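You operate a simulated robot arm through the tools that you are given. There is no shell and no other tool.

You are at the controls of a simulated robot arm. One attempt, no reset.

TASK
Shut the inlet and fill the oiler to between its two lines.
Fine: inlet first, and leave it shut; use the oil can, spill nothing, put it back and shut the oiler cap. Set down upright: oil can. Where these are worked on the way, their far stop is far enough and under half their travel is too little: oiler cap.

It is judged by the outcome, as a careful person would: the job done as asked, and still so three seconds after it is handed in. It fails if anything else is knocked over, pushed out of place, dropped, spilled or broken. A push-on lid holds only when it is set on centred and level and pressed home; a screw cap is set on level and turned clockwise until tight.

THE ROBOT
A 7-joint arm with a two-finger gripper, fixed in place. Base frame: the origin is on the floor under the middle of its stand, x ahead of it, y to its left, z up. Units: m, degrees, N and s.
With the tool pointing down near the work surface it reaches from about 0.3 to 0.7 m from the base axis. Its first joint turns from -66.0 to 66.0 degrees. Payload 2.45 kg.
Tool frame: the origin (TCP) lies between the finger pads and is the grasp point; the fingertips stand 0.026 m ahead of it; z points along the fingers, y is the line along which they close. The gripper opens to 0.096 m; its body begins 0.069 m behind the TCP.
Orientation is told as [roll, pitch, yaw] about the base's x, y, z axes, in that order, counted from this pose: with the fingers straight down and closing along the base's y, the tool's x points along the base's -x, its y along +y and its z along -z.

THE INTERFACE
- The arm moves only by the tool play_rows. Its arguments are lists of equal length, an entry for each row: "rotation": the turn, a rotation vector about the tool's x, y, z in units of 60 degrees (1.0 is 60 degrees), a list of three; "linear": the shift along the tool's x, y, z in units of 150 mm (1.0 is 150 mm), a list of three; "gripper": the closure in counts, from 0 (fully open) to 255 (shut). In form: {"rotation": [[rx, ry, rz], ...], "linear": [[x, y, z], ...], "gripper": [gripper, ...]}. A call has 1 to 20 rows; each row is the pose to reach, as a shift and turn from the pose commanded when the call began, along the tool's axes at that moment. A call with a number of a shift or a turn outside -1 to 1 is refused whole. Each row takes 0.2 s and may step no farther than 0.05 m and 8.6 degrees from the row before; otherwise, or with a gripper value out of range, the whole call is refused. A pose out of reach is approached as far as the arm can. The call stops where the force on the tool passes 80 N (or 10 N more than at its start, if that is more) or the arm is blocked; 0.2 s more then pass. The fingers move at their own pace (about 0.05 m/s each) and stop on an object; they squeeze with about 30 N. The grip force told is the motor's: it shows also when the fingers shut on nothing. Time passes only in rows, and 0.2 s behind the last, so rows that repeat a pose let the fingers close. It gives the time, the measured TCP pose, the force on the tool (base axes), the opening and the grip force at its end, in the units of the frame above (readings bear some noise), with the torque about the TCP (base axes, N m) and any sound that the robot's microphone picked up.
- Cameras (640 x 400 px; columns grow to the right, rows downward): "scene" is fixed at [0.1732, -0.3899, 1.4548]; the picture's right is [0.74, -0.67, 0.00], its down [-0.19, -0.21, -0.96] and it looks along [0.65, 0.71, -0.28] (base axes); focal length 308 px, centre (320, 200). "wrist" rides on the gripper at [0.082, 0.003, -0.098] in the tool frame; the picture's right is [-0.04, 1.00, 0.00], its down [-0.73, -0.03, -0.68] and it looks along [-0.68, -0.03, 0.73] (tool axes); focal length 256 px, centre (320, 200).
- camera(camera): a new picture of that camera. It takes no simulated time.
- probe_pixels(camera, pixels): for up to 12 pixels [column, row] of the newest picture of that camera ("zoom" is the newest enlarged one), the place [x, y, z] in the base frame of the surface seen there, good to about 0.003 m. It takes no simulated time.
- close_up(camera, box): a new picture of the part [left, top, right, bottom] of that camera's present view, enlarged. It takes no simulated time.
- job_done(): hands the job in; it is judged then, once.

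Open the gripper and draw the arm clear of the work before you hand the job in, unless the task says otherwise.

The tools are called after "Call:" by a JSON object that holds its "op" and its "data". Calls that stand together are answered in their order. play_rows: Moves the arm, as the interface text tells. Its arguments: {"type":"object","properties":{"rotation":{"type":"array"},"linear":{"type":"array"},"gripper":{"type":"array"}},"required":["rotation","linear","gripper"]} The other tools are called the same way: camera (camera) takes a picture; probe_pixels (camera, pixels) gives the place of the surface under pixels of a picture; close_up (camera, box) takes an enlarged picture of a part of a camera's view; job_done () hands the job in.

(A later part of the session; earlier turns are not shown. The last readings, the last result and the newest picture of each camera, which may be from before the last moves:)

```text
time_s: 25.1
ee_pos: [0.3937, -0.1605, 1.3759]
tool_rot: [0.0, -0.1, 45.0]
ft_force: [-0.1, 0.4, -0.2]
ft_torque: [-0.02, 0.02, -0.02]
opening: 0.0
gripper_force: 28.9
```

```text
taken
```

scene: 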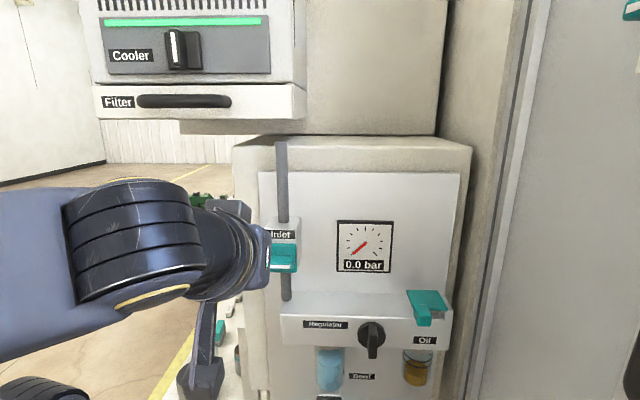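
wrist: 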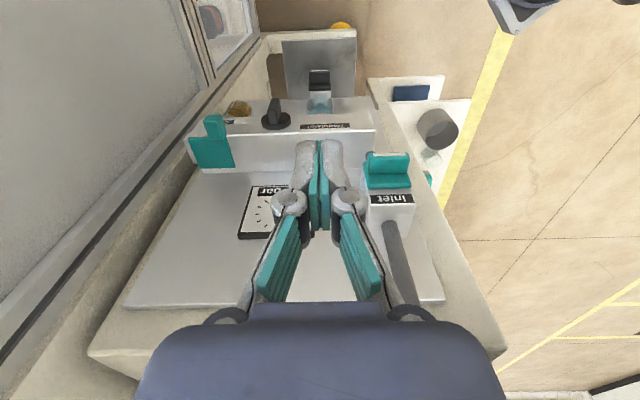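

The wrist view shows the cap at (212,142) and a tall door/wall on the left side of the picture. I probe these before moving over there.

Call:
{"op": "probe_pixels", "data": {"camera": "wrist", "pixels": [[212, 155], [216, 125], [195, 150], [230, 155], [205, 170], [150, 100], [100, 200], [60, 300], [180, 120], [245, 140], [120, 320], [238, 108]]}}

Call:
{"op": "close_up", "data": {"camera": "wrist", "box": [160, 80, 300, 200]}}

Call:
{"op": "close_up", "data": {"camera": "wrist", "box": [360, 60, 480, 220]}}

```text
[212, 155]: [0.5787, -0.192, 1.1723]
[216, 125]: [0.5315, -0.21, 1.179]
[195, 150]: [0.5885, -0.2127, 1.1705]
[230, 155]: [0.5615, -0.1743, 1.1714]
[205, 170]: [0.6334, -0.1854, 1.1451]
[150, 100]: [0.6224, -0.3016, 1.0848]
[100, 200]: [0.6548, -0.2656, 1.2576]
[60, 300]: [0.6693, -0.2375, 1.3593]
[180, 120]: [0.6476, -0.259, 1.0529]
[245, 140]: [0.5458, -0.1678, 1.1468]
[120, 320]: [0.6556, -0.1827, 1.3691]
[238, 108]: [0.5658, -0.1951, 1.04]
```

```text
3.33 times, centred on (230, 140) of wrist
```

zoom: 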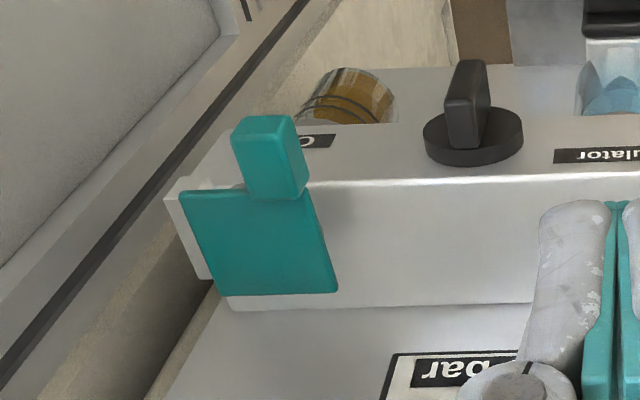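

```text
2.50 times, centred on (420, 140) of wrist
```

zoom: 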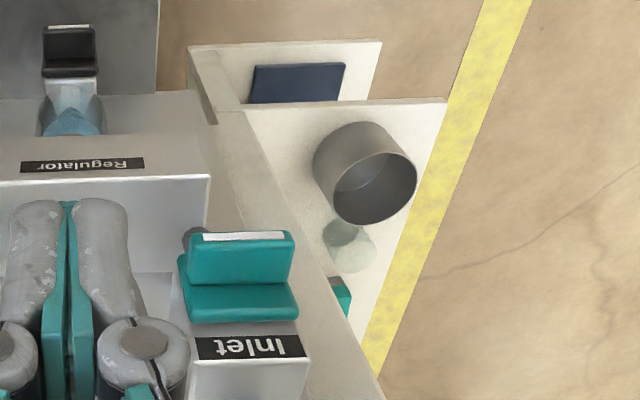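

The cap plate is centered near (0.579,-0.192,1.172), with its tab forward at about (0.53,-0.21,1.179); the wall on the right lies at about u=0.65. I move closer for a good look from above.

Call:
{"op": "play_rows", "data": {"rotation": [[0, 0, 0], [0, 0, 0], [0, 0, 0], [0, 0, 0], [0, 0, 0], [0, 0, 0]], "linear": [[0, -0.15, 0.08], [0, -0.3, 0.16], [0, -0.45, 0.24], [0, -0.6, 0.32], [0.03, -0.75, 0.4], [0.06, -0.9, 0.5]], "gripper": [255, 255, 255, 255, 255, 255]}}

Call:
{"op": "camera", "data": {"camera": "wrist"}}

Call:
{"op": "camera", "data": {"camera": "scene"}}

```text
time_s: 26.5
ee_pos: [0.4834, -0.2617, 1.2972]
tool_rot: [0.0, 0.0, 44.9]
ft_force: [-0.3, -0.1, 0.2]
ft_torque: [0.0, 0.01, 0.01]
opening: 0.0
gripper_force: 29.1
```

```text
taken
```

wrist: 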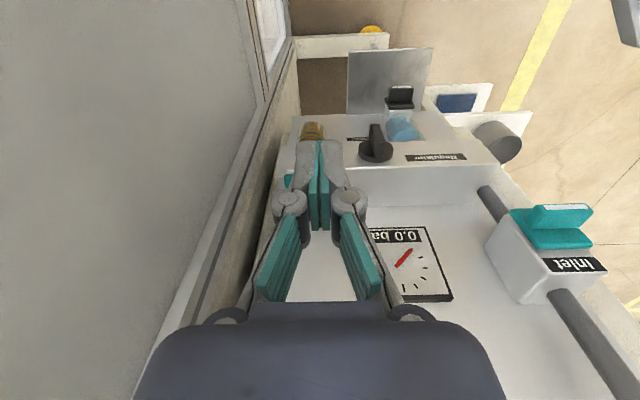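

```text
taken
```

scene: 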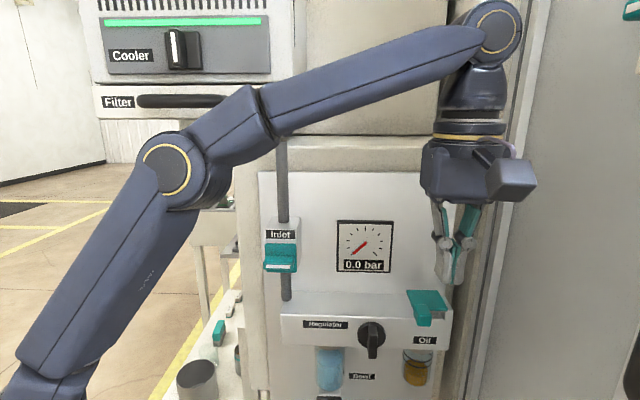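

The fingers hide the cap. I shift 6 cm back left so it shows beside the fingers.

Call:
{"op": "play_rows", "data": {"rotation": [[0, 0, 0], [0, 0, 0], [0, 0, 0]], "linear": [[0, 0.15, 0.05], [0, 0.3, 0.1], [0, 0.42, 0.15]], "gripper": [255, 255, 255]}}

Call:
{"op": "camera", "data": {"camera": "wrist"}}

Call:
{"op": "close_up", "data": {"camera": "wrist", "box": [180, 80, 320, 240]}}

Call:
{"op": "close_up", "data": {"camera": "scene", "box": [390, 270, 470, 400]}}

```text
time_s: 27.3
ee_pos: [0.4396, -0.2172, 1.2769]
tool_rot: [0.0, 0.0, 45.1]
ft_force: [-1.4, -0.8, 0.6]
ft_torque: [-0.04, -0.03, 0.04]
opening: 0.0
gripper_force: 28.8
```

```text
taken
```

wrist: 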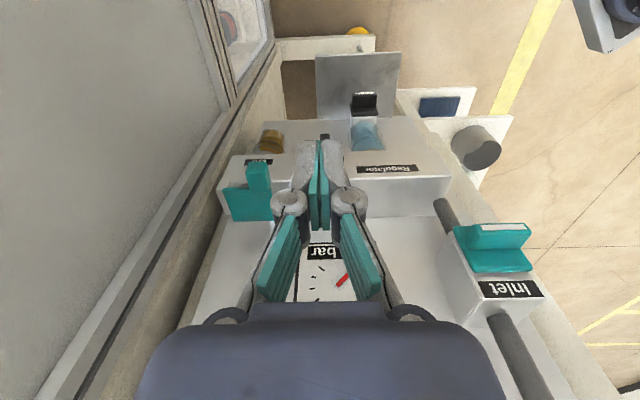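

```text
2.50 times, centred on (250, 160) of wrist
```

zoom: 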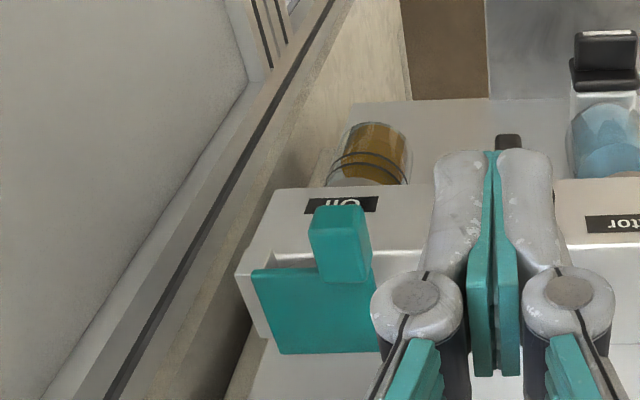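

```text
3.08 times, centred on (430, 335) of scene
```

zoom: 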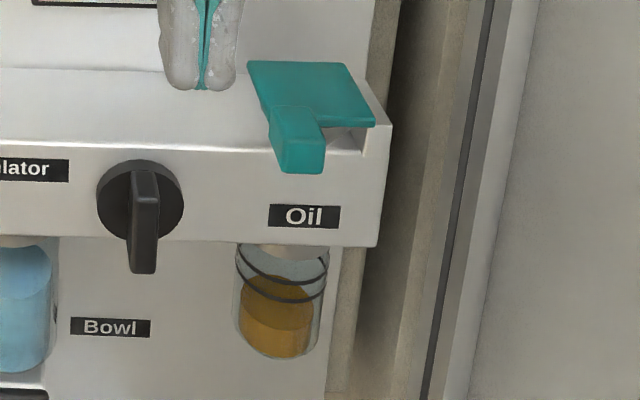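

I probe the cap plate's corners and the tab's faces in this enlarged view to learn its geometry.

Call:
{"op": "close_up", "data": {"camera": "wrist", "box": [200, 130, 300, 240]}}

Call:
{"op": "probe_pixels", "data": {"camera": "wrist", "pixels": [[226, 190], [232, 219], [268, 218], [268, 195], [250, 205], [252, 165], [267, 167], [253, 185], [258, 175], [268, 188], [222, 188], [226, 205]]}}

Call:
{"op": "probe_pixels", "data": {"camera": "scene", "pixels": [[408, 291], [440, 291], [447, 309], [445, 313], [417, 306], [433, 306], [419, 322], [430, 322], [424, 313], [440, 316], [446, 316], [436, 311]]}}

```text
3.64 times, centred on (250, 185) of wrist
```

zoom: 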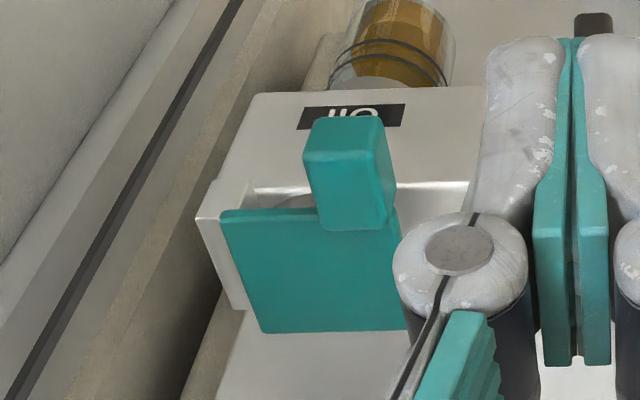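

```text
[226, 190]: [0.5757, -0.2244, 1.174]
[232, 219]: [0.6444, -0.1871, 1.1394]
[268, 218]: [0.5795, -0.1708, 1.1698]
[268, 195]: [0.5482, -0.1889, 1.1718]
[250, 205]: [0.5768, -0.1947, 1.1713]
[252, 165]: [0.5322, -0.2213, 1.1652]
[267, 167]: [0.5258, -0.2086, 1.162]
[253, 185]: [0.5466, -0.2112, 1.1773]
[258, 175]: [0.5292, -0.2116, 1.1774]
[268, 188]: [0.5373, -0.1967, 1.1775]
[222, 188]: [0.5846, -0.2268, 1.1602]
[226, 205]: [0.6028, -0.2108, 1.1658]
```

```text
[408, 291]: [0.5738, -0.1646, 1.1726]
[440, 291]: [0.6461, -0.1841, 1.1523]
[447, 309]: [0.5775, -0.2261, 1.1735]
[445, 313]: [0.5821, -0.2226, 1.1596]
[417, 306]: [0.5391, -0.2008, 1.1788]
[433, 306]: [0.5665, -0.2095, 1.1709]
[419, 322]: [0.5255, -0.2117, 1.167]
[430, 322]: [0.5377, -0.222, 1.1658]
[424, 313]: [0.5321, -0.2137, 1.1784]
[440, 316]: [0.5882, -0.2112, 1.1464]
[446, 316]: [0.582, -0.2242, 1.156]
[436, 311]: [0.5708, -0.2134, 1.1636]
```

Geometry: the plate spans u 0.52–0.568, n -0.248 to -0.295, top z 1.172, with a grip block (tab) at u 0.516–0.539, n -0.221 to -0.247, z up to 1.178. I stage in front of the tab with the tool pitched 60°, fingers opened to ~53 mm.

Call:
{"op": "play_rows", "data": {"rotation": [[0, -0.125, 0], [0, -0.25, 0], [0, -0.375, 0], [0, -0.5, 0], [0, -0.625, 0], [0, -0.75, 0], [0, -0.875, 0], [0, -1.0, 0]], "linear": [[0.05, -0.05, 0.06], [0.05, -0.1, 0.12], [0.05, -0.16, 0.18], [0.05, -0.21, 0.24], [0.05, -0.26, 0.3], [0.05, -0.32, 0.37], [0.05, -0.37, 0.44], [0.05, -0.42, 0.513]], "gripper": [115, 115, 115, 115, 115, 115, 115, 115]}}

Call:
{"op": "camera", "data": {"camera": "wrist"}}

Call:
{"op": "camera", "data": {"camera": "scene"}}

```text
time_s: 29.1
ee_pos: [0.4784, -0.2675, 1.2018]
tool_rot: [-0.1, -60.3, 44.9]
ft_force: [-0.2, -0.9, 0.5]
ft_torque: [0.01, -0.02, -0.02]
opening: 0.0528
gripper_force: 0.1
```

```text
taken
```

wrist: 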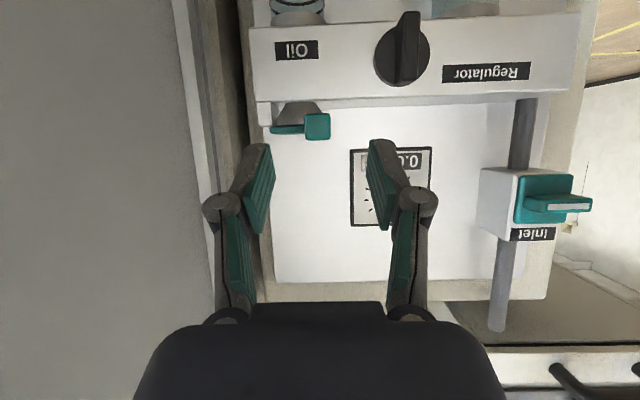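

```text
taken
```

scene: 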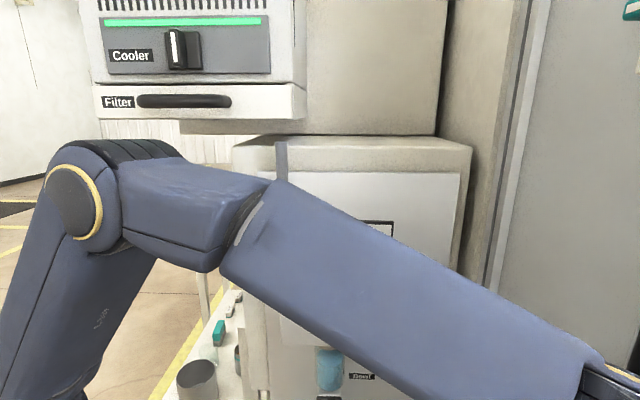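

Now the wrist view shows the cap edge-on at (302,120) with a funnel/neck under it. I zoom in to see the hinge.

Call:
{"op": "close_up", "data": {"camera": "wrist", "box": [240, 80, 350, 160]}}

Call:
{"op": "probe_pixels", "data": {"camera": "wrist", "pixels": [[308, 125], [325, 125], [318, 115], [318, 137], [275, 130], [290, 130], [300, 110], [290, 115], [330, 135], [306, 137], [265, 115], [345, 100]]}}

Call:
{"op": "close_up", "data": {"camera": "wrist", "box": [240, 0, 350, 80]}}

```text
5.00 times, centred on (295, 120) of wrist
```

zoom: 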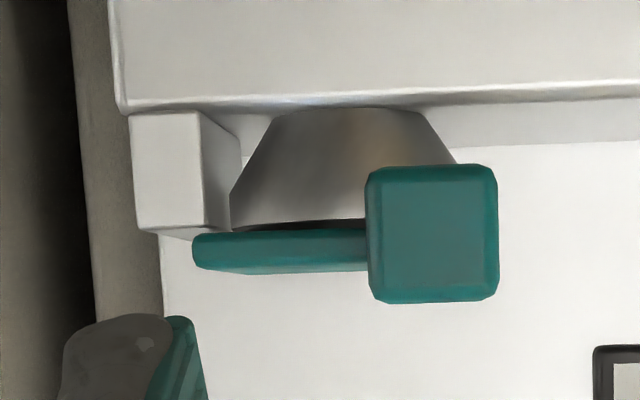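

```text
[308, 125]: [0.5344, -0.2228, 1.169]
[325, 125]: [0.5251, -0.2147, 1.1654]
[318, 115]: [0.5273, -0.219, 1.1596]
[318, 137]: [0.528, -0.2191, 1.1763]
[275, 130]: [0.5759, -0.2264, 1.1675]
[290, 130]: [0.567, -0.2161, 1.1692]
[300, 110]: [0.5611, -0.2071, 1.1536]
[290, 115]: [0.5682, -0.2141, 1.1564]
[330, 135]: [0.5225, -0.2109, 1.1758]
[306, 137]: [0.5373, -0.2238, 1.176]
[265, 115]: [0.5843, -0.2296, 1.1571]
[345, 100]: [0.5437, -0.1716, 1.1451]
```

```text
5.00 times, centred on (295, 40) of wrist
```

zoom: 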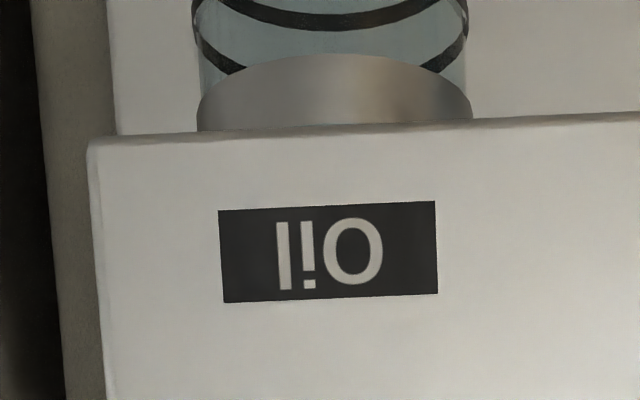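

The cap sits over a conical filler funnel and there's a long hinge-like block along its right edge, so it most likely flips up from the left (tab side) to the right. I tilt to 75°, close the fingers and bring them in just underneath the tab.

Call:
{"op": "play_rows", "data": {"rotation": [[0, -0.125, 0], [0, -0.25, 0], [0, -0.25, 0], [0, -0.25, 0], [0, -0.25, 0], [0, -0.25, 0]], "linear": [[0.173, 0, 0.1], [0.363, 0, 0.21], [0.363, 0, 0.21], [0.29, 0, 0.337], [0.216, 0, 0.464], [0.143, 0, 0.591]], "gripper": [255, 255, 255, 255, 255, 255]}}

Call:
{"op": "camera", "data": {"camera": "wrist"}}

Call:
{"op": "close_up", "data": {"camera": "wrist", "box": [240, 80, 400, 200]}}

```text
time_s: 30.5
ee_pos: [0.5241, -0.2192, 1.1376]
tool_rot: [0.0, -75.1, 45.0]
ft_force: [-0.6, 0.8, -0.4]
ft_torque: [0.01, 0.03, 0.01]
opening: 0.0
gripper_force: 28.8
```

```text
taken
```

wrist: 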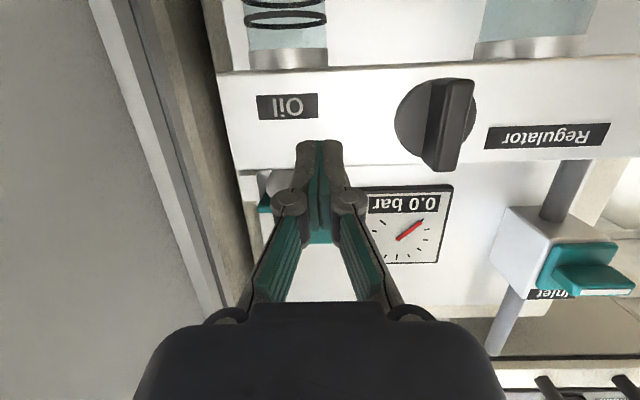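

```text
3.33 times, centred on (320, 140) of wrist
```

zoom: 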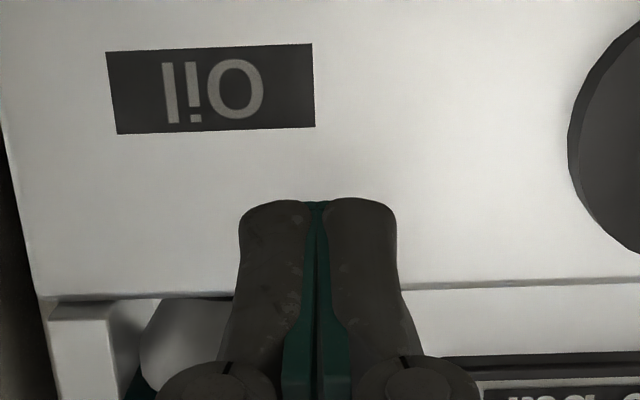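

The fingers are under the tab with no contact. I push up gently 15 mm and check force and picture.

Call:
{"op": "play_rows", "data": {"rotation": [[0, 0, 0], [0, 0, 0], [0, 0, 0], [0, 0, 0], [0, 0, 0]], "linear": [[-0.019, 0, -0.005], [-0.039, 0, -0.01], [-0.058, 0, -0.0155], [-0.077, 0, -0.0207], [-0.097, 0, -0.026]], "gripper": [255, 255, 255, 255, 255]}}

Call:
{"op": "camera", "data": {"camera": "wrist"}}

Call:
{"op": "camera", "data": {"camera": "scene"}}

```text
time_s: 31.7
ee_pos: [0.5247, -0.2218, 1.1528]
tool_rot: [0.1, -75.1, 44.9]
ft_force: [-0.9, -0.4, -0.7]
ft_torque: [0.04, -0.02, -0.02]
opening: 0.0001
gripper_force: 28.4
```

```text
taken
```

wrist: 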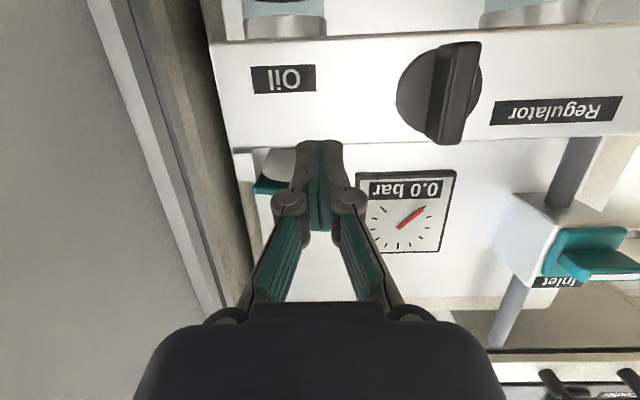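

```text
taken
```

scene: 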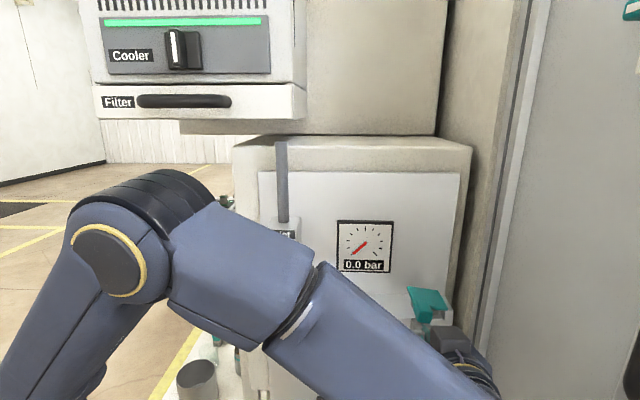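

Little force. I zoom on the cap in the scene to see how it moved.

Call:
{"op": "close_up", "data": {"camera": "scene", "box": [390, 270, 470, 340]}}

Call:
{"op": "close_up", "data": {"camera": "wrist", "box": [230, 110, 370, 230]}}

```text
5.71 times, centred on (430, 305) of scene
```

zoom: 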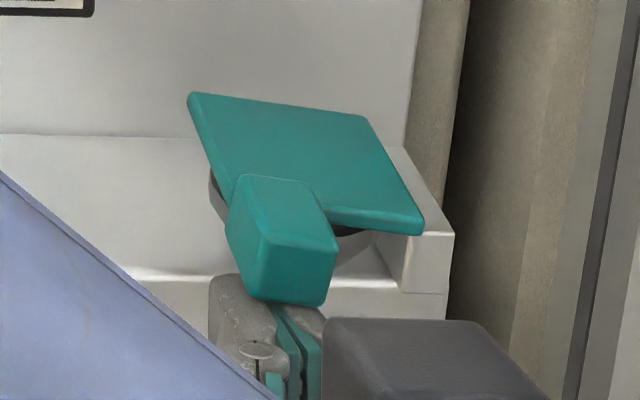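

```text
3.33 times, centred on (300, 170) of wrist
```

zoom: 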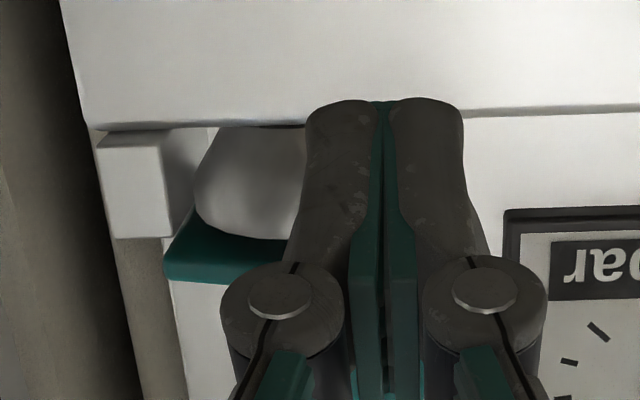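

The lid tilts about its right edge (left/tab side rising), and is light. I follow the arc: up then right, to about 75° open.

Call:
{"op": "play_rows", "data": {"rotation": [[0, 0, 0], [0, 0, 0], [0, 0, 0], [0, 0, 0], [0, 0, 0], [0, 0, 0], [0, 0, 0], [0, 0, 0]], "linear": [[-0.042, 0.04, -0.011], [-0.084, 0.068, -0.0226], [-0.117, 0.055, -0.0315], [-0.15, 0.036, -0.0402], [-0.178, 0.013, -0.0477], [-0.2054, -0.012, -0.055], [-0.227, -0.043, -0.061], [-0.2473, -0.073, -0.0663]], "gripper": [255, 255, 255, 255, 255, 255, 255, 255]}}

Call:
{"op": "camera", "data": {"camera": "wrist"}}

Call:
{"op": "close_up", "data": {"camera": "scene", "box": [380, 250, 480, 340]}}

```text
time_s: 33.5
ee_pos: [0.5326, -0.2275, 1.1907]
tool_rot: [0.2, -75.0, 44.8]
ft_force: [0.0, 0.4, 1.0]
ft_torque: [0.0, 0.05, 0.02]
opening: 0.0
gripper_force: 28.3
```

```text
taken
```

wrist: 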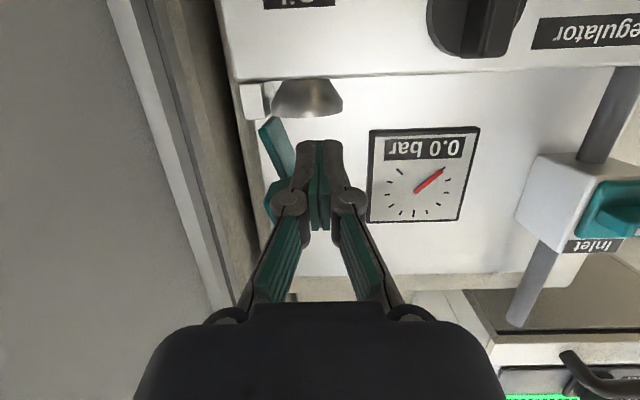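

```text
4.44 times, centred on (430, 295) of scene
```

zoom: 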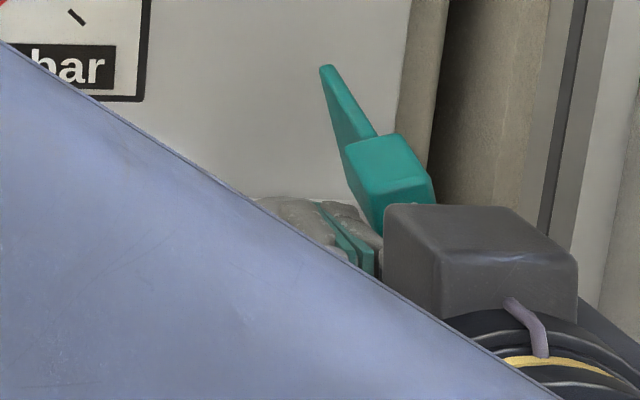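

The lid is about 60–65° up, with negligible force. I push on over the top toward its far stop.

Call:
{"op": "play_rows", "data": {"rotation": [[0, 0, 0], [0, 0, 0], [0, 0, 0], [0, 0, 0], [0, 0, 0]], "linear": [[-0.014, -0.04, -0.004], [-0.0283, -0.08, -0.0076], [-0.04, -0.12, -0.011], [-0.053, -0.157, -0.0143], [-0.055, -0.2, -0.0148]], "gripper": [255, 255, 255, 255, 255]}}

Call:
{"op": "camera", "data": {"camera": "wrist"}}

Call:
{"op": "close_up", "data": {"camera": "scene", "box": [380, 250, 480, 340]}}

```text
time_s: 34.7
ee_pos: [0.5471, -0.2427, 1.1973]
tool_rot: [2.1, -75.0, 44.4]
ft_force: [-57.6, 35.2, -7.2]
ft_torque: [-0.12, -0.17, 0.27]
opening: 0.0
gripper_force: 28.5
```

```text
taken
```

wrist: 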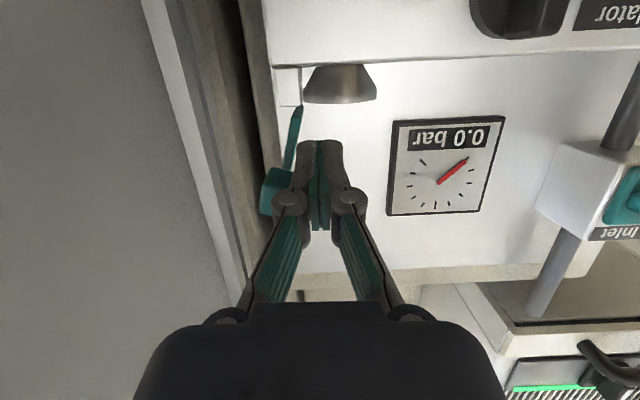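

```text
4.44 times, centred on (430, 295) of scene
```

zoom: 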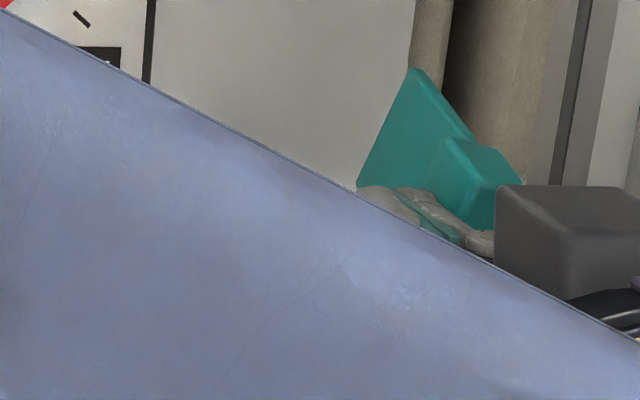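

Force rose to ~67 N: the lid is at its far stop, past vertical. I back off left and check that it stays open.

Call:
{"op": "play_rows", "data": {"rotation": [[0, 0, 0], [0, 0, 0], [0, 0, 0], [0, 0, 0]], "linear": [[0, 0.06, 0], [0, 0.13, 0], [0, 0.2, 0], [0, 0.28, 0]], "gripper": [255, 255, 255, 255]}}

Call:
{"op": "camera", "data": {"camera": "wrist"}}

Call:
{"op": "close_up", "data": {"camera": "wrist", "box": [200, 40, 320, 240]}}

```text
time_s: 35.7
ee_pos: [0.5241, -0.2203, 1.2001]
tool_rot: [-0.2, -75.1, 45.2]
ft_force: [0.4, -0.8, 0.3]
ft_torque: [-0.01, -0.03, -0.02]
opening: 0.0001
gripper_force: 28.6
```

```text
taken
```

wrist: 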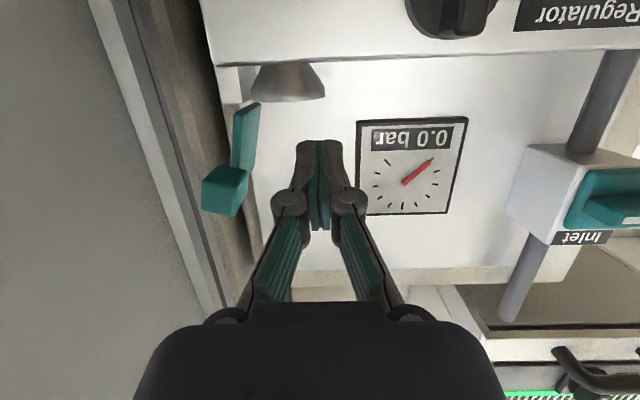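

```text
2.00 times, centred on (260, 140) of wrist
```

zoom: 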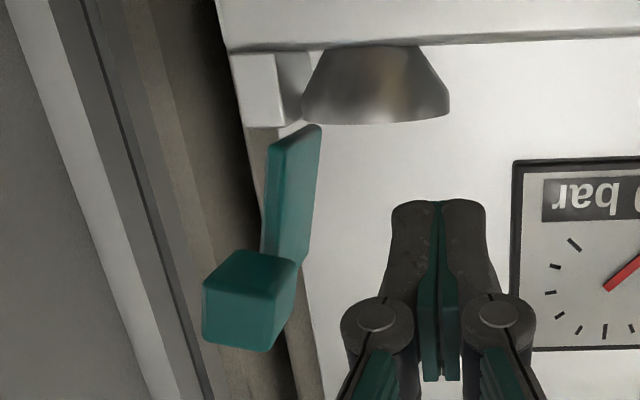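

The lid stays open past vertical and the funnel mouth is uncovered. I retreat from the panel, rise and start pitching the tool back toward vertical.

Call:
{"op": "play_rows", "data": {"rotation": [[0, 0, 0], [0, 0, 0], [0, 0, 0], [0, 0.125, 0], [0, 0.25, 0], [0, 0.375, 0], [0, 0.5, 0], [0, 0.625, 0], [0, 0.75, 0], [0, 0.875, 0]], "linear": [[0.046, 0, -0.17], [0.092, 0.05, -0.34], [0.138, 0.1, -0.515], [0.046, 0.15, -0.54], [-0.046, 0.2, -0.565], [-0.138, 0.25, -0.59], [-0.23, 0.3, -0.615], [-0.322, 0.35, -0.64], [-0.414, 0.4, -0.664], [-0.506, 0.45, -0.688]], "gripper": [255, 255, 255, 255, 255, 255, 255, 255, 255, 255]}}

Call:
{"op": "camera", "data": {"camera": "scene"}}

Call:
{"op": "camera", "data": {"camera": "wrist"}}

```text
time_s: 37.9
ee_pos: [0.4192, -0.2292, 1.2985]
tool_rot: [0.0, -22.4, 45.0]
ft_force: [-0.4, -0.7, 0.4]
ft_torque: [-0.04, -0.01, 0.02]
opening: 0.0
gripper_force: 28.0
```

```text
taken
```

scene: 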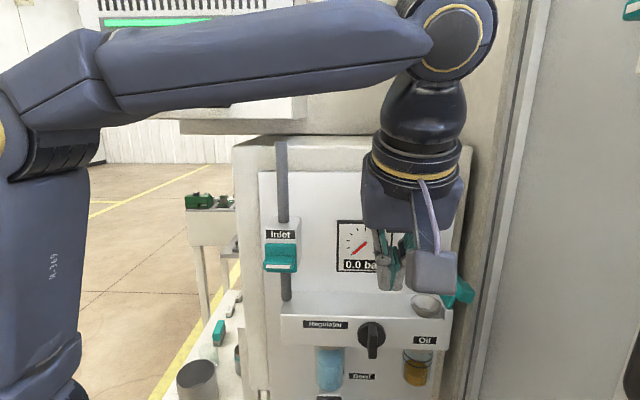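

```text
taken
```

wrist: 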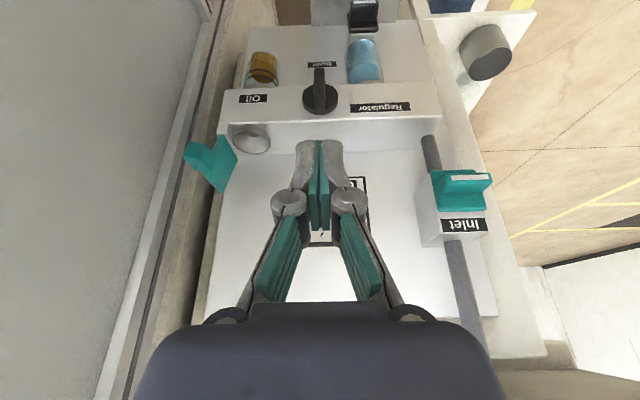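

The funnel mouth is visible at (250,138) in the wrist view. I probe the funnel rim and the oiler glass now while it is visible.

Call:
{"op": "close_up", "data": {"camera": "wrist", "box": [170, 30, 300, 200]}}

Call:
{"op": "probe_pixels", "data": {"camera": "wrist", "pixels": [[232, 138], [270, 138], [250, 127], [250, 152], [250, 140], [240, 130], [262, 130], [205, 160], [225, 175], [232, 155], [263, 62], [262, 76]]}}

Call:
{"op": "close_up", "data": {"camera": "scene", "box": [390, 270, 480, 400]}}

```text
2.35 times, centred on (235, 115) of wrist
```

zoom: 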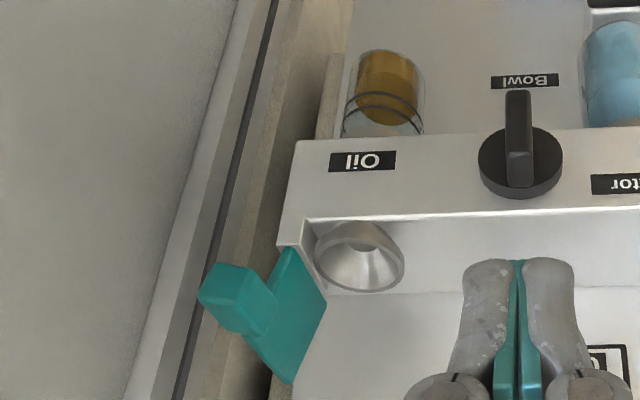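

```text
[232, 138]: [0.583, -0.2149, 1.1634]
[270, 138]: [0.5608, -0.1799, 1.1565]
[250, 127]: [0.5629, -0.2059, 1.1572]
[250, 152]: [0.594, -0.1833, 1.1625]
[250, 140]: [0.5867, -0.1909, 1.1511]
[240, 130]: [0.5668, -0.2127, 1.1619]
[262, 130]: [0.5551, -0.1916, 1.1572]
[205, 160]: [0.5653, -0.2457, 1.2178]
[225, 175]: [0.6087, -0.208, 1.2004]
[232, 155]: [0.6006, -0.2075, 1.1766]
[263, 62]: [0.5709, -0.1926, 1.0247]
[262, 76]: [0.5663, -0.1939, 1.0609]
```

```text
3.08 times, centred on (435, 335) of scene
```

zoom: 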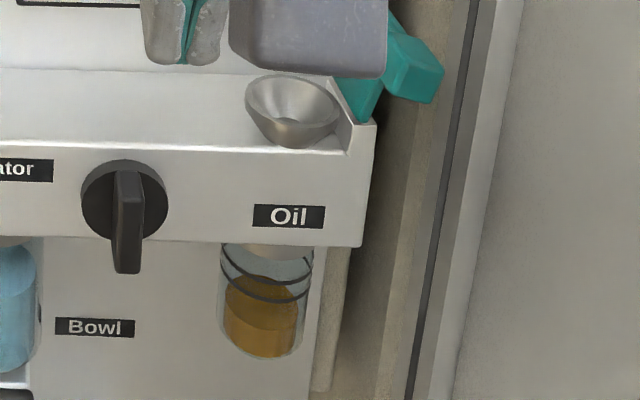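

Funnel rim is centered at about (0.577,-0.193,1.162), radius ~20 mm. Next I look at the shelf area; I probe the cabinet's left edge and the post to plan a clear path.

Call:
{"op": "probe_pixels", "data": {"camera": "scene", "pixels": [[236, 160], [245, 250], [252, 330], [256, 380], [240, 380], [237, 350], [219, 330], [197, 380], [230, 302], [210, 210], [197, 202], [236, 250]]}}

Call:
{"op": "close_up", "data": {"camera": "scene", "box": [150, 260, 290, 400]}}

```text
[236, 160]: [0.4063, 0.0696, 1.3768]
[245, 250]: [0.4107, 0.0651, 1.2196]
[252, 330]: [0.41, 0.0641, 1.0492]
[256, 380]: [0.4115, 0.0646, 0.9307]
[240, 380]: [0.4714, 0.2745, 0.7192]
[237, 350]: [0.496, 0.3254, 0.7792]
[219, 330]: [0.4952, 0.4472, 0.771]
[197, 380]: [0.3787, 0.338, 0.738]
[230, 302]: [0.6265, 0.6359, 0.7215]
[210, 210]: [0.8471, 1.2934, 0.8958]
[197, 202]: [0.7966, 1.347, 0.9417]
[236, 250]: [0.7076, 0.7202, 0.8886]
```

```text
2.86 times, centred on (220, 330) of scene
```

zoom: 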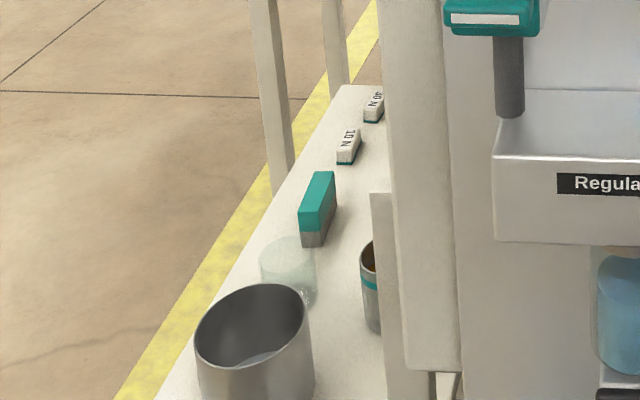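

Cabinet's front-left edge is at (0.41,0.065). I move left along the front of the panel while pitching the tool vertical.

Call:
{"op": "play_rows", "data": {"rotation": [[0, 0.075, 0], [0, 0.15, 0], [0, 0.225, 0], [0, 0.3, 0], [0, 0.373, 0]], "linear": [[0, 0.19, 0.05], [0, 0.38, 0.1], [0, 0.57, 0.15], [0, 0.76, 0.2], [0, 0.95, 0.25]], "gripper": [255, 255, 255, 255, 255]}}

```text
time_s: 39.1
ee_pos: [0.3297, -0.1177, 1.2642]
tool_rot: [0.0, 0.0, 45.0]
ft_force: [-0.3, -0.4, -0.4]
ft_torque: [-0.03, -0.01, -0.01]
opening: 0.0
gripper_force: 28.0
```

Tracking is fine. I continue left and down toward the shelf, clear of the cabinet corner.

Call:
{"op": "play_rows", "data": {"rotation": [[0, 0, 0], [0, 0, 0], [0, 0, 0], [0, 0, 0], [0, 0, 0]], "linear": [[-0.092, 0.168, 0.085], [-0.184, 0.335, 0.17], [-0.277, 0.503, 0.256], [-0.369, 0.67, 0.341], [-0.461, 0.838, 0.427]], "gripper": [255, 255, 255, 255, 255]}}

Call:
{"op": "camera", "data": {"camera": "wrist"}}

```text
time_s: 40.3
ee_pos: [0.2883, 0.0229, 1.2017]
tool_rot: [0.1, -0.2, 45.0]
ft_force: [-0.2, 0.4, -0.2]
ft_torque: [-0.02, 0.01, 0.02]
opening: 0.0
gripper_force: 28.1
```

```text
taken
```

wrist: 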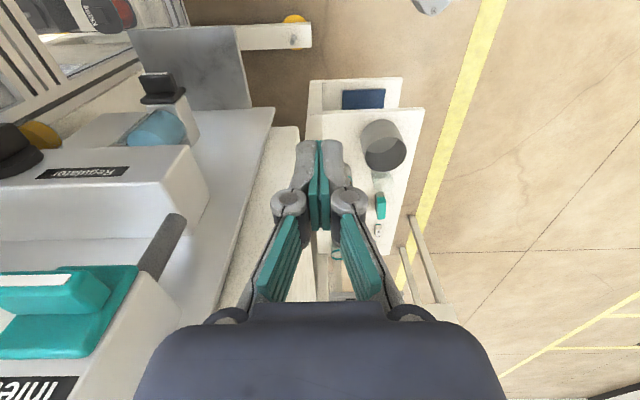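

I continue to a viewpoint in front of the shelf.

Call:
{"op": "play_rows", "data": {"rotation": [[0, 0, 0], [0, 0, 0], [0, 0, 0], [0, 0, 0], [0, 0, 0], [0, 0, 0]], "linear": [[-0.06, 0.115, 0.14], [-0.13, 0.23, 0.28], [-0.2, 0.345, 0.42], [-0.27, 0.46, 0.56], [-0.34, 0.575, 0.7], [-0.4, 0.69, 0.85]], "gripper": [255, 255, 255, 255, 255, 255]}}

Call:
{"op": "camera", "data": {"camera": "wrist"}}

Call:
{"op": "camera", "data": {"camera": "scene"}}

```text
time_s: 41.7
ee_pos: [0.2576, 0.1351, 1.0739]
tool_rot: [0.0, -0.2, 44.9]
ft_force: [-0.2, 0.2, 0.4]
ft_torque: [-0.04, 0.03, 0.0]
opening: 0.0001
gripper_force: 28.3
```

```text
taken
```

wrist: 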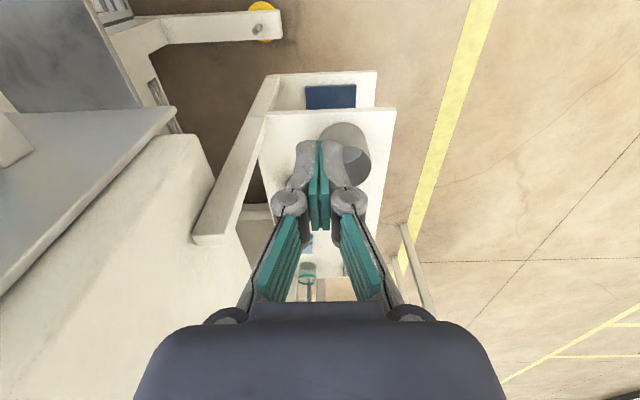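

```text
taken
```

scene: 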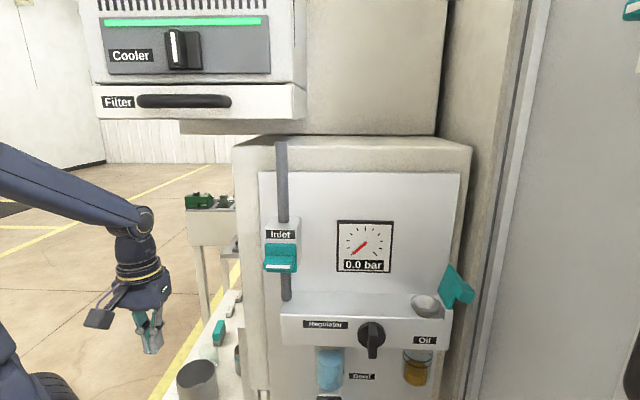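

The fingers hide part of the shelf. I shift further left and forward, and lower a bit, to see the can from its side.

Call:
{"op": "play_rows", "data": {"rotation": [[0, 0, 0], [0, 0, 0], [0, 0, 0], [0, 0, 0], [0, 0, 0]], "linear": [[-0.1, 0.11, 0.03], [-0.2, 0.22, 0.06], [-0.3, 0.33, 0.09], [-0.4, 0.44, 0.12], [-0.5, 0.55, 0.15]], "gripper": [0, 0, 0, 0, 0]}}

Call:
{"op": "camera", "data": {"camera": "wrist"}}

```text
time_s: 42.9
ee_pos: [0.2538, 0.2476, 1.0495]
tool_rot: [0.0, -0.1, 44.9]
ft_force: [-0.3, 0.9, 0.2]
ft_torque: [-0.02, -0.02, -0.02]
opening: 0.096
gripper_force: 0.2
```

```text
taken
```

wrist: 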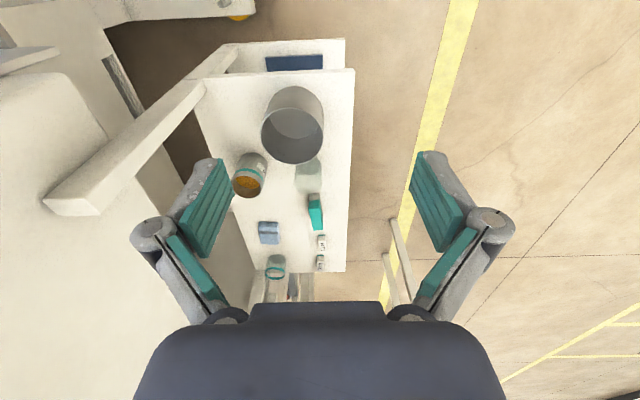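

The whole shelf is visible now: amber-filled can at (250,175), a large grey pot at (293,125), others beyond. I take close-ups and probe.

Call:
{"op": "close_up", "data": {"camera": "wrist", "box": [190, 60, 370, 200]}}

Call:
{"op": "close_up", "data": {"camera": "wrist", "box": [220, 180, 360, 300]}}

Call:
{"op": "probe_pixels", "data": {"camera": "wrist", "pixels": [[234, 180], [263, 187], [248, 196], [250, 185], [255, 156], [240, 165], [264, 165], [268, 150], [225, 140], [70, 195], [190, 95], [310, 175]]}}

```text
2.86 times, centred on (280, 130) of wrist
```

zoom: 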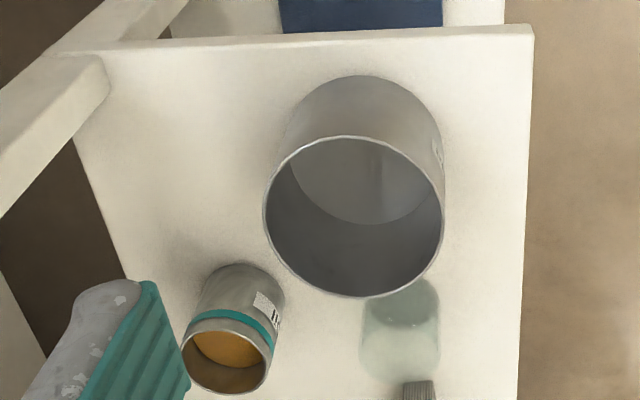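

```text
3.33 times, centred on (290, 240) of wrist
```

zoom: 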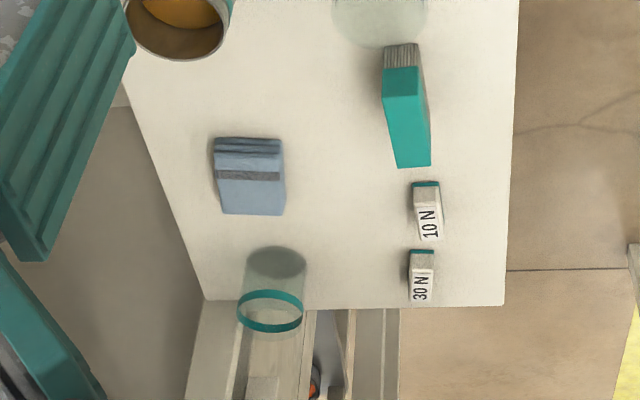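

```text
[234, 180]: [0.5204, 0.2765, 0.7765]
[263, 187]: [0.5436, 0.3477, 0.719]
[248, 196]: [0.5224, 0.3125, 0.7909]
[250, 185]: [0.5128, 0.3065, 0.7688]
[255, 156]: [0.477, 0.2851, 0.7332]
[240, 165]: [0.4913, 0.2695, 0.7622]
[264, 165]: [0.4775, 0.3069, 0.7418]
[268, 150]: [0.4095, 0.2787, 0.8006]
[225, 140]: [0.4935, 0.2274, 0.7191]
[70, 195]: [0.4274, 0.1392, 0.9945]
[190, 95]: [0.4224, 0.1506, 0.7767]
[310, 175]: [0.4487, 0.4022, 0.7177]
```

I zoom further on the can and the labels.

Call:
{"op": "close_up", "data": {"camera": "wrist", "box": [225, 140, 285, 205]}}

Call:
{"op": "close_up", "data": {"camera": "wrist", "box": [280, 80, 350, 200]}}

Call:
{"op": "probe_pixels", "data": {"camera": "zoom", "pixels": [[100, 100]]}}

```text
6.15 times, centred on (255, 172) of wrist
```

zoom: 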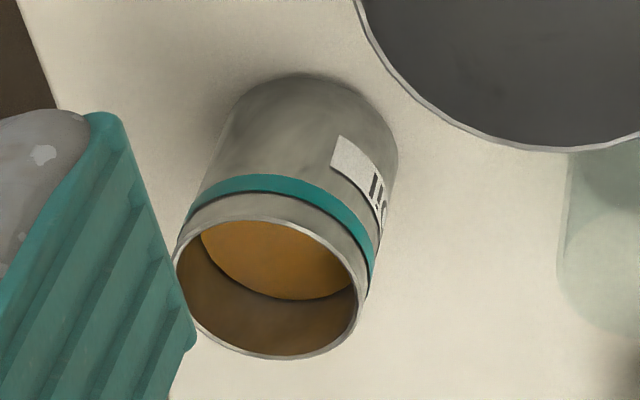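

```text
3.33 times, centred on (315, 140) of wrist
```

zoom: 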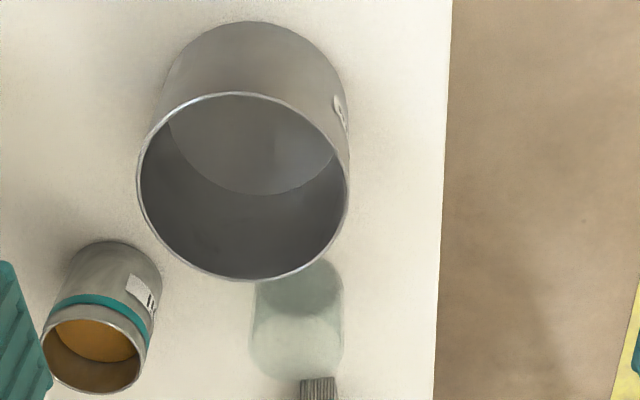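

```text
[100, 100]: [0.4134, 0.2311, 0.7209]
```

The amber can labelled "Oil" is an open cylinder ~54 mm wide, centered near (0.50,0.294), rim z≈0.793. I need exact clearances to the white post and the big pot, so I probe more points.

Call:
{"op": "probe_pixels", "data": {"camera": "wrist", "pixels": [[60, 205], [90, 207], [55, 195], [98, 200], [130, 175], [110, 160], [150, 125], [165, 140], [195, 85], [80, 185], [48, 205], [120, 185]]}}

Call:
{"op": "probe_pixels", "data": {"camera": "wrist", "pixels": [[262, 140], [323, 140], [293, 107], [293, 163], [275, 118], [310, 115], [300, 100], [244, 180], [252, 179], [246, 183], [250, 190], [245, 193]]}}

Call:
{"op": "close_up", "data": {"camera": "wrist", "box": [30, 60, 230, 240]}}

```text
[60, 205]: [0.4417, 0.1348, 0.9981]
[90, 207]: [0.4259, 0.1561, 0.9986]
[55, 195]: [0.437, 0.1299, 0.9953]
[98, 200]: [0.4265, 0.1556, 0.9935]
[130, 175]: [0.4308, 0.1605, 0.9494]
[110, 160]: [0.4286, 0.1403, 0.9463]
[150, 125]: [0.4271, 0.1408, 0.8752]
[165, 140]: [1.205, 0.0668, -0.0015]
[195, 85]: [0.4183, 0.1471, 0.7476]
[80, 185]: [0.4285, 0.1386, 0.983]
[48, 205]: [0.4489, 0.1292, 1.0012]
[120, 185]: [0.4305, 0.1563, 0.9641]
```

```text
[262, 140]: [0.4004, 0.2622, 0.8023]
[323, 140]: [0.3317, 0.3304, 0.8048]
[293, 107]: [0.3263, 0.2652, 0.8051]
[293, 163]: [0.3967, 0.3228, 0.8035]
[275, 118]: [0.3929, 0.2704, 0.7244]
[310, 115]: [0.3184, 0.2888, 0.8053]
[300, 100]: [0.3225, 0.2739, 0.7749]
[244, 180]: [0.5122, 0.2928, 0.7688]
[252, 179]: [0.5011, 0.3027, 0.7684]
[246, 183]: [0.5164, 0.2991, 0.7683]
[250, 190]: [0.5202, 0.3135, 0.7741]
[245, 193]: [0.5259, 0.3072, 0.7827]
```

```text
2.22 times, centred on (130, 150) of wrist
```

zoom: 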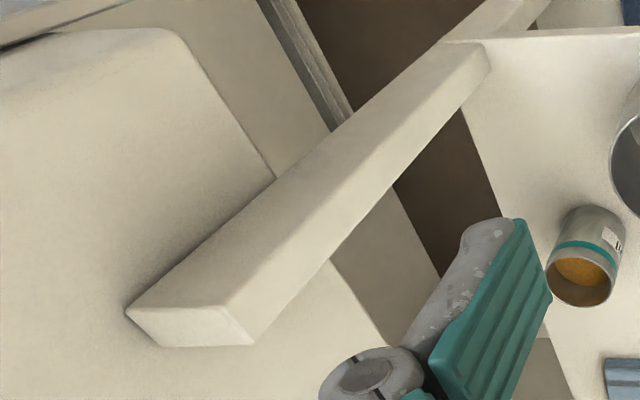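

Liquid level z≈0.7685, rim 0.793, pot rim z 0.8045 centered (0.364,0.295), post corner (0.419,0.149) to z 1.0. A grasp at heading 38° and pitch -45° threads between pot and post; I rotate to that orientation while moving partway toward the can, fingers at ~75 mm.

Call:
{"op": "play_rows", "data": {"rotation": [[0.0065, -0.107, 0.0158], [0.0131, -0.214, 0.0316], [0.0196, -0.321, 0.0474], [0.0262, -0.428, 0.0632], [0.0327, -0.535, 0.079], [0.0393, -0.642, 0.0948], [0.0458, -0.749, 0.1106]], "linear": [[-0.1, -0.07, 0.0], [-0.2, -0.14, 0.0], [-0.3, -0.21, 0.0], [-0.4, -0.28, 0.03], [-0.5, -0.35, 0.06], [-0.6, -0.42, 0.1], [-0.7, -0.488, 0.13]], "gripper": [50, 50, 50, 50, 50, 50, 50]}}

Call:
{"op": "camera", "data": {"camera": "wrist"}}

Call:
{"op": "camera", "data": {"camera": "scene"}}

```text
time_s: 44.5
ee_pos: [0.3743, 0.2594, 1.0333]
tool_rot: [-3.8, -39.9, 39.1]
ft_force: [0.3, -0.5, 0.0]
ft_torque: [-0.02, 0.02, 0.01]
opening: 0.0772
gripper_force: 0.1
out of reach, approached as far as the arm can: row 5, 6, 7
```

```text
taken
```

wrist: 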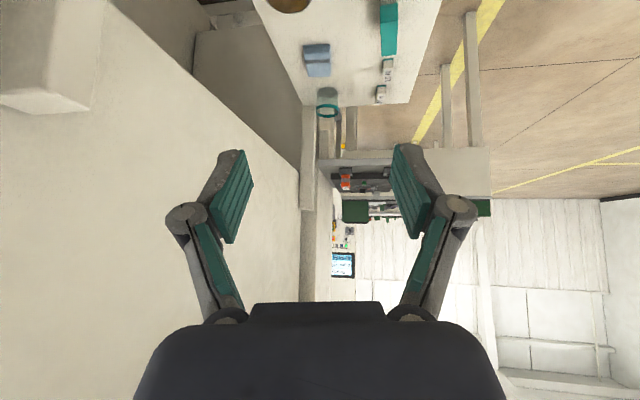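

```text
taken
```

scene: 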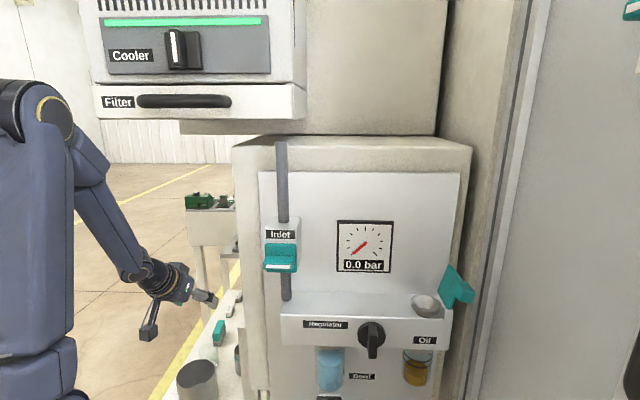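

The arm reached only pitch -40 here (wrist near its straight limit); farther out it should do better. I move above the can at z≈0.94 with pitch relaxed to -38.

Call:
{"op": "play_rows", "data": {"rotation": [[0, 0.05, 0], [0, 0.1, 0], [0, 0.117, 0], [0, 0.117, 0], [0, 0.117, 0], [0, 0.117, 0]], "linear": [[-0.016, -0.062, 0.157], [-0.032, -0.124, 0.314], [-0.048, -0.186, 0.471], [-0.064, -0.248, 0.628], [-0.08, -0.31, 0.785], [-0.095, -0.371, 0.943]], "gripper": [50, 50, 50, 50, 50, 50]}}

Call:
{"op": "camera", "data": {"camera": "wrist"}}

Call:
{"op": "camera", "data": {"camera": "scene"}}

```text
time_s: 45.9
ee_pos: [0.4879, 0.2776, 0.9458]
tool_rot: [-4.1, -34.0, 39.8]
ft_force: [-0.9, -0.3, 0.7]
ft_torque: [-0.01, 0.03, -0.02]
opening: 0.0771
gripper_force: 0.1
```

```text
taken
```

wrist: 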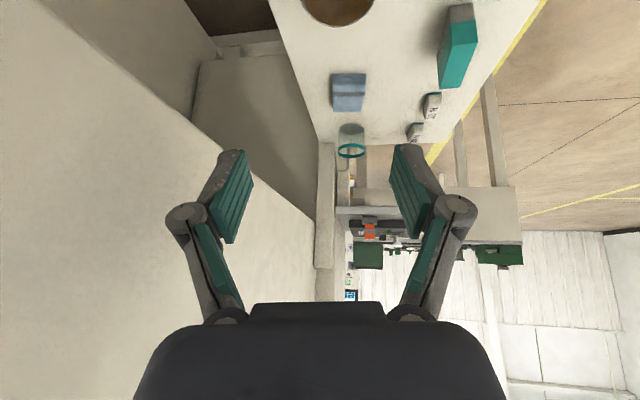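

```text
taken
```

scene: 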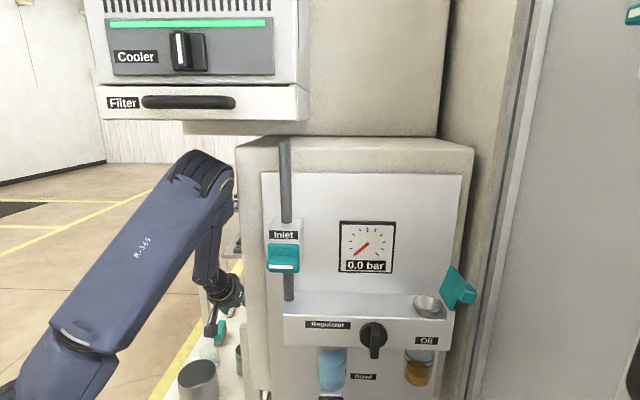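

The tool is above the can but z lags 12 mm and the scene view shifted slightly, hinting that an arm link may be pressing something. I probe the elbow area near (205,190).

Call:
{"op": "probe_pixels", "data": {"camera": "scene", "pixels": [[205, 165], [222, 180], [230, 185], [215, 220], [210, 260], [228, 290], [150, 240], [80, 330], [236, 200], [240, 160]]}}

Call:
{"op": "close_up", "data": {"camera": "scene", "box": [150, 130, 290, 330]}}

```text
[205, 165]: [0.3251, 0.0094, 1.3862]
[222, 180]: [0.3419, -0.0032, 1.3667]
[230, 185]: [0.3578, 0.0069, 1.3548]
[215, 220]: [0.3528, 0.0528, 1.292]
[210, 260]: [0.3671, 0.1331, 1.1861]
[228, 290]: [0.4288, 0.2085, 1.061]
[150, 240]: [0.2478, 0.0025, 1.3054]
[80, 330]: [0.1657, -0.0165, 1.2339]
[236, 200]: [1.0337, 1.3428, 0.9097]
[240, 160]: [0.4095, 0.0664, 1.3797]
```

```text
2.00 times, centred on (220, 230) of scene
```

zoom: 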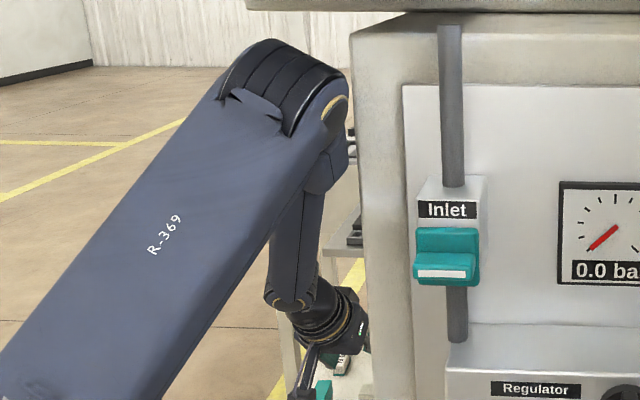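

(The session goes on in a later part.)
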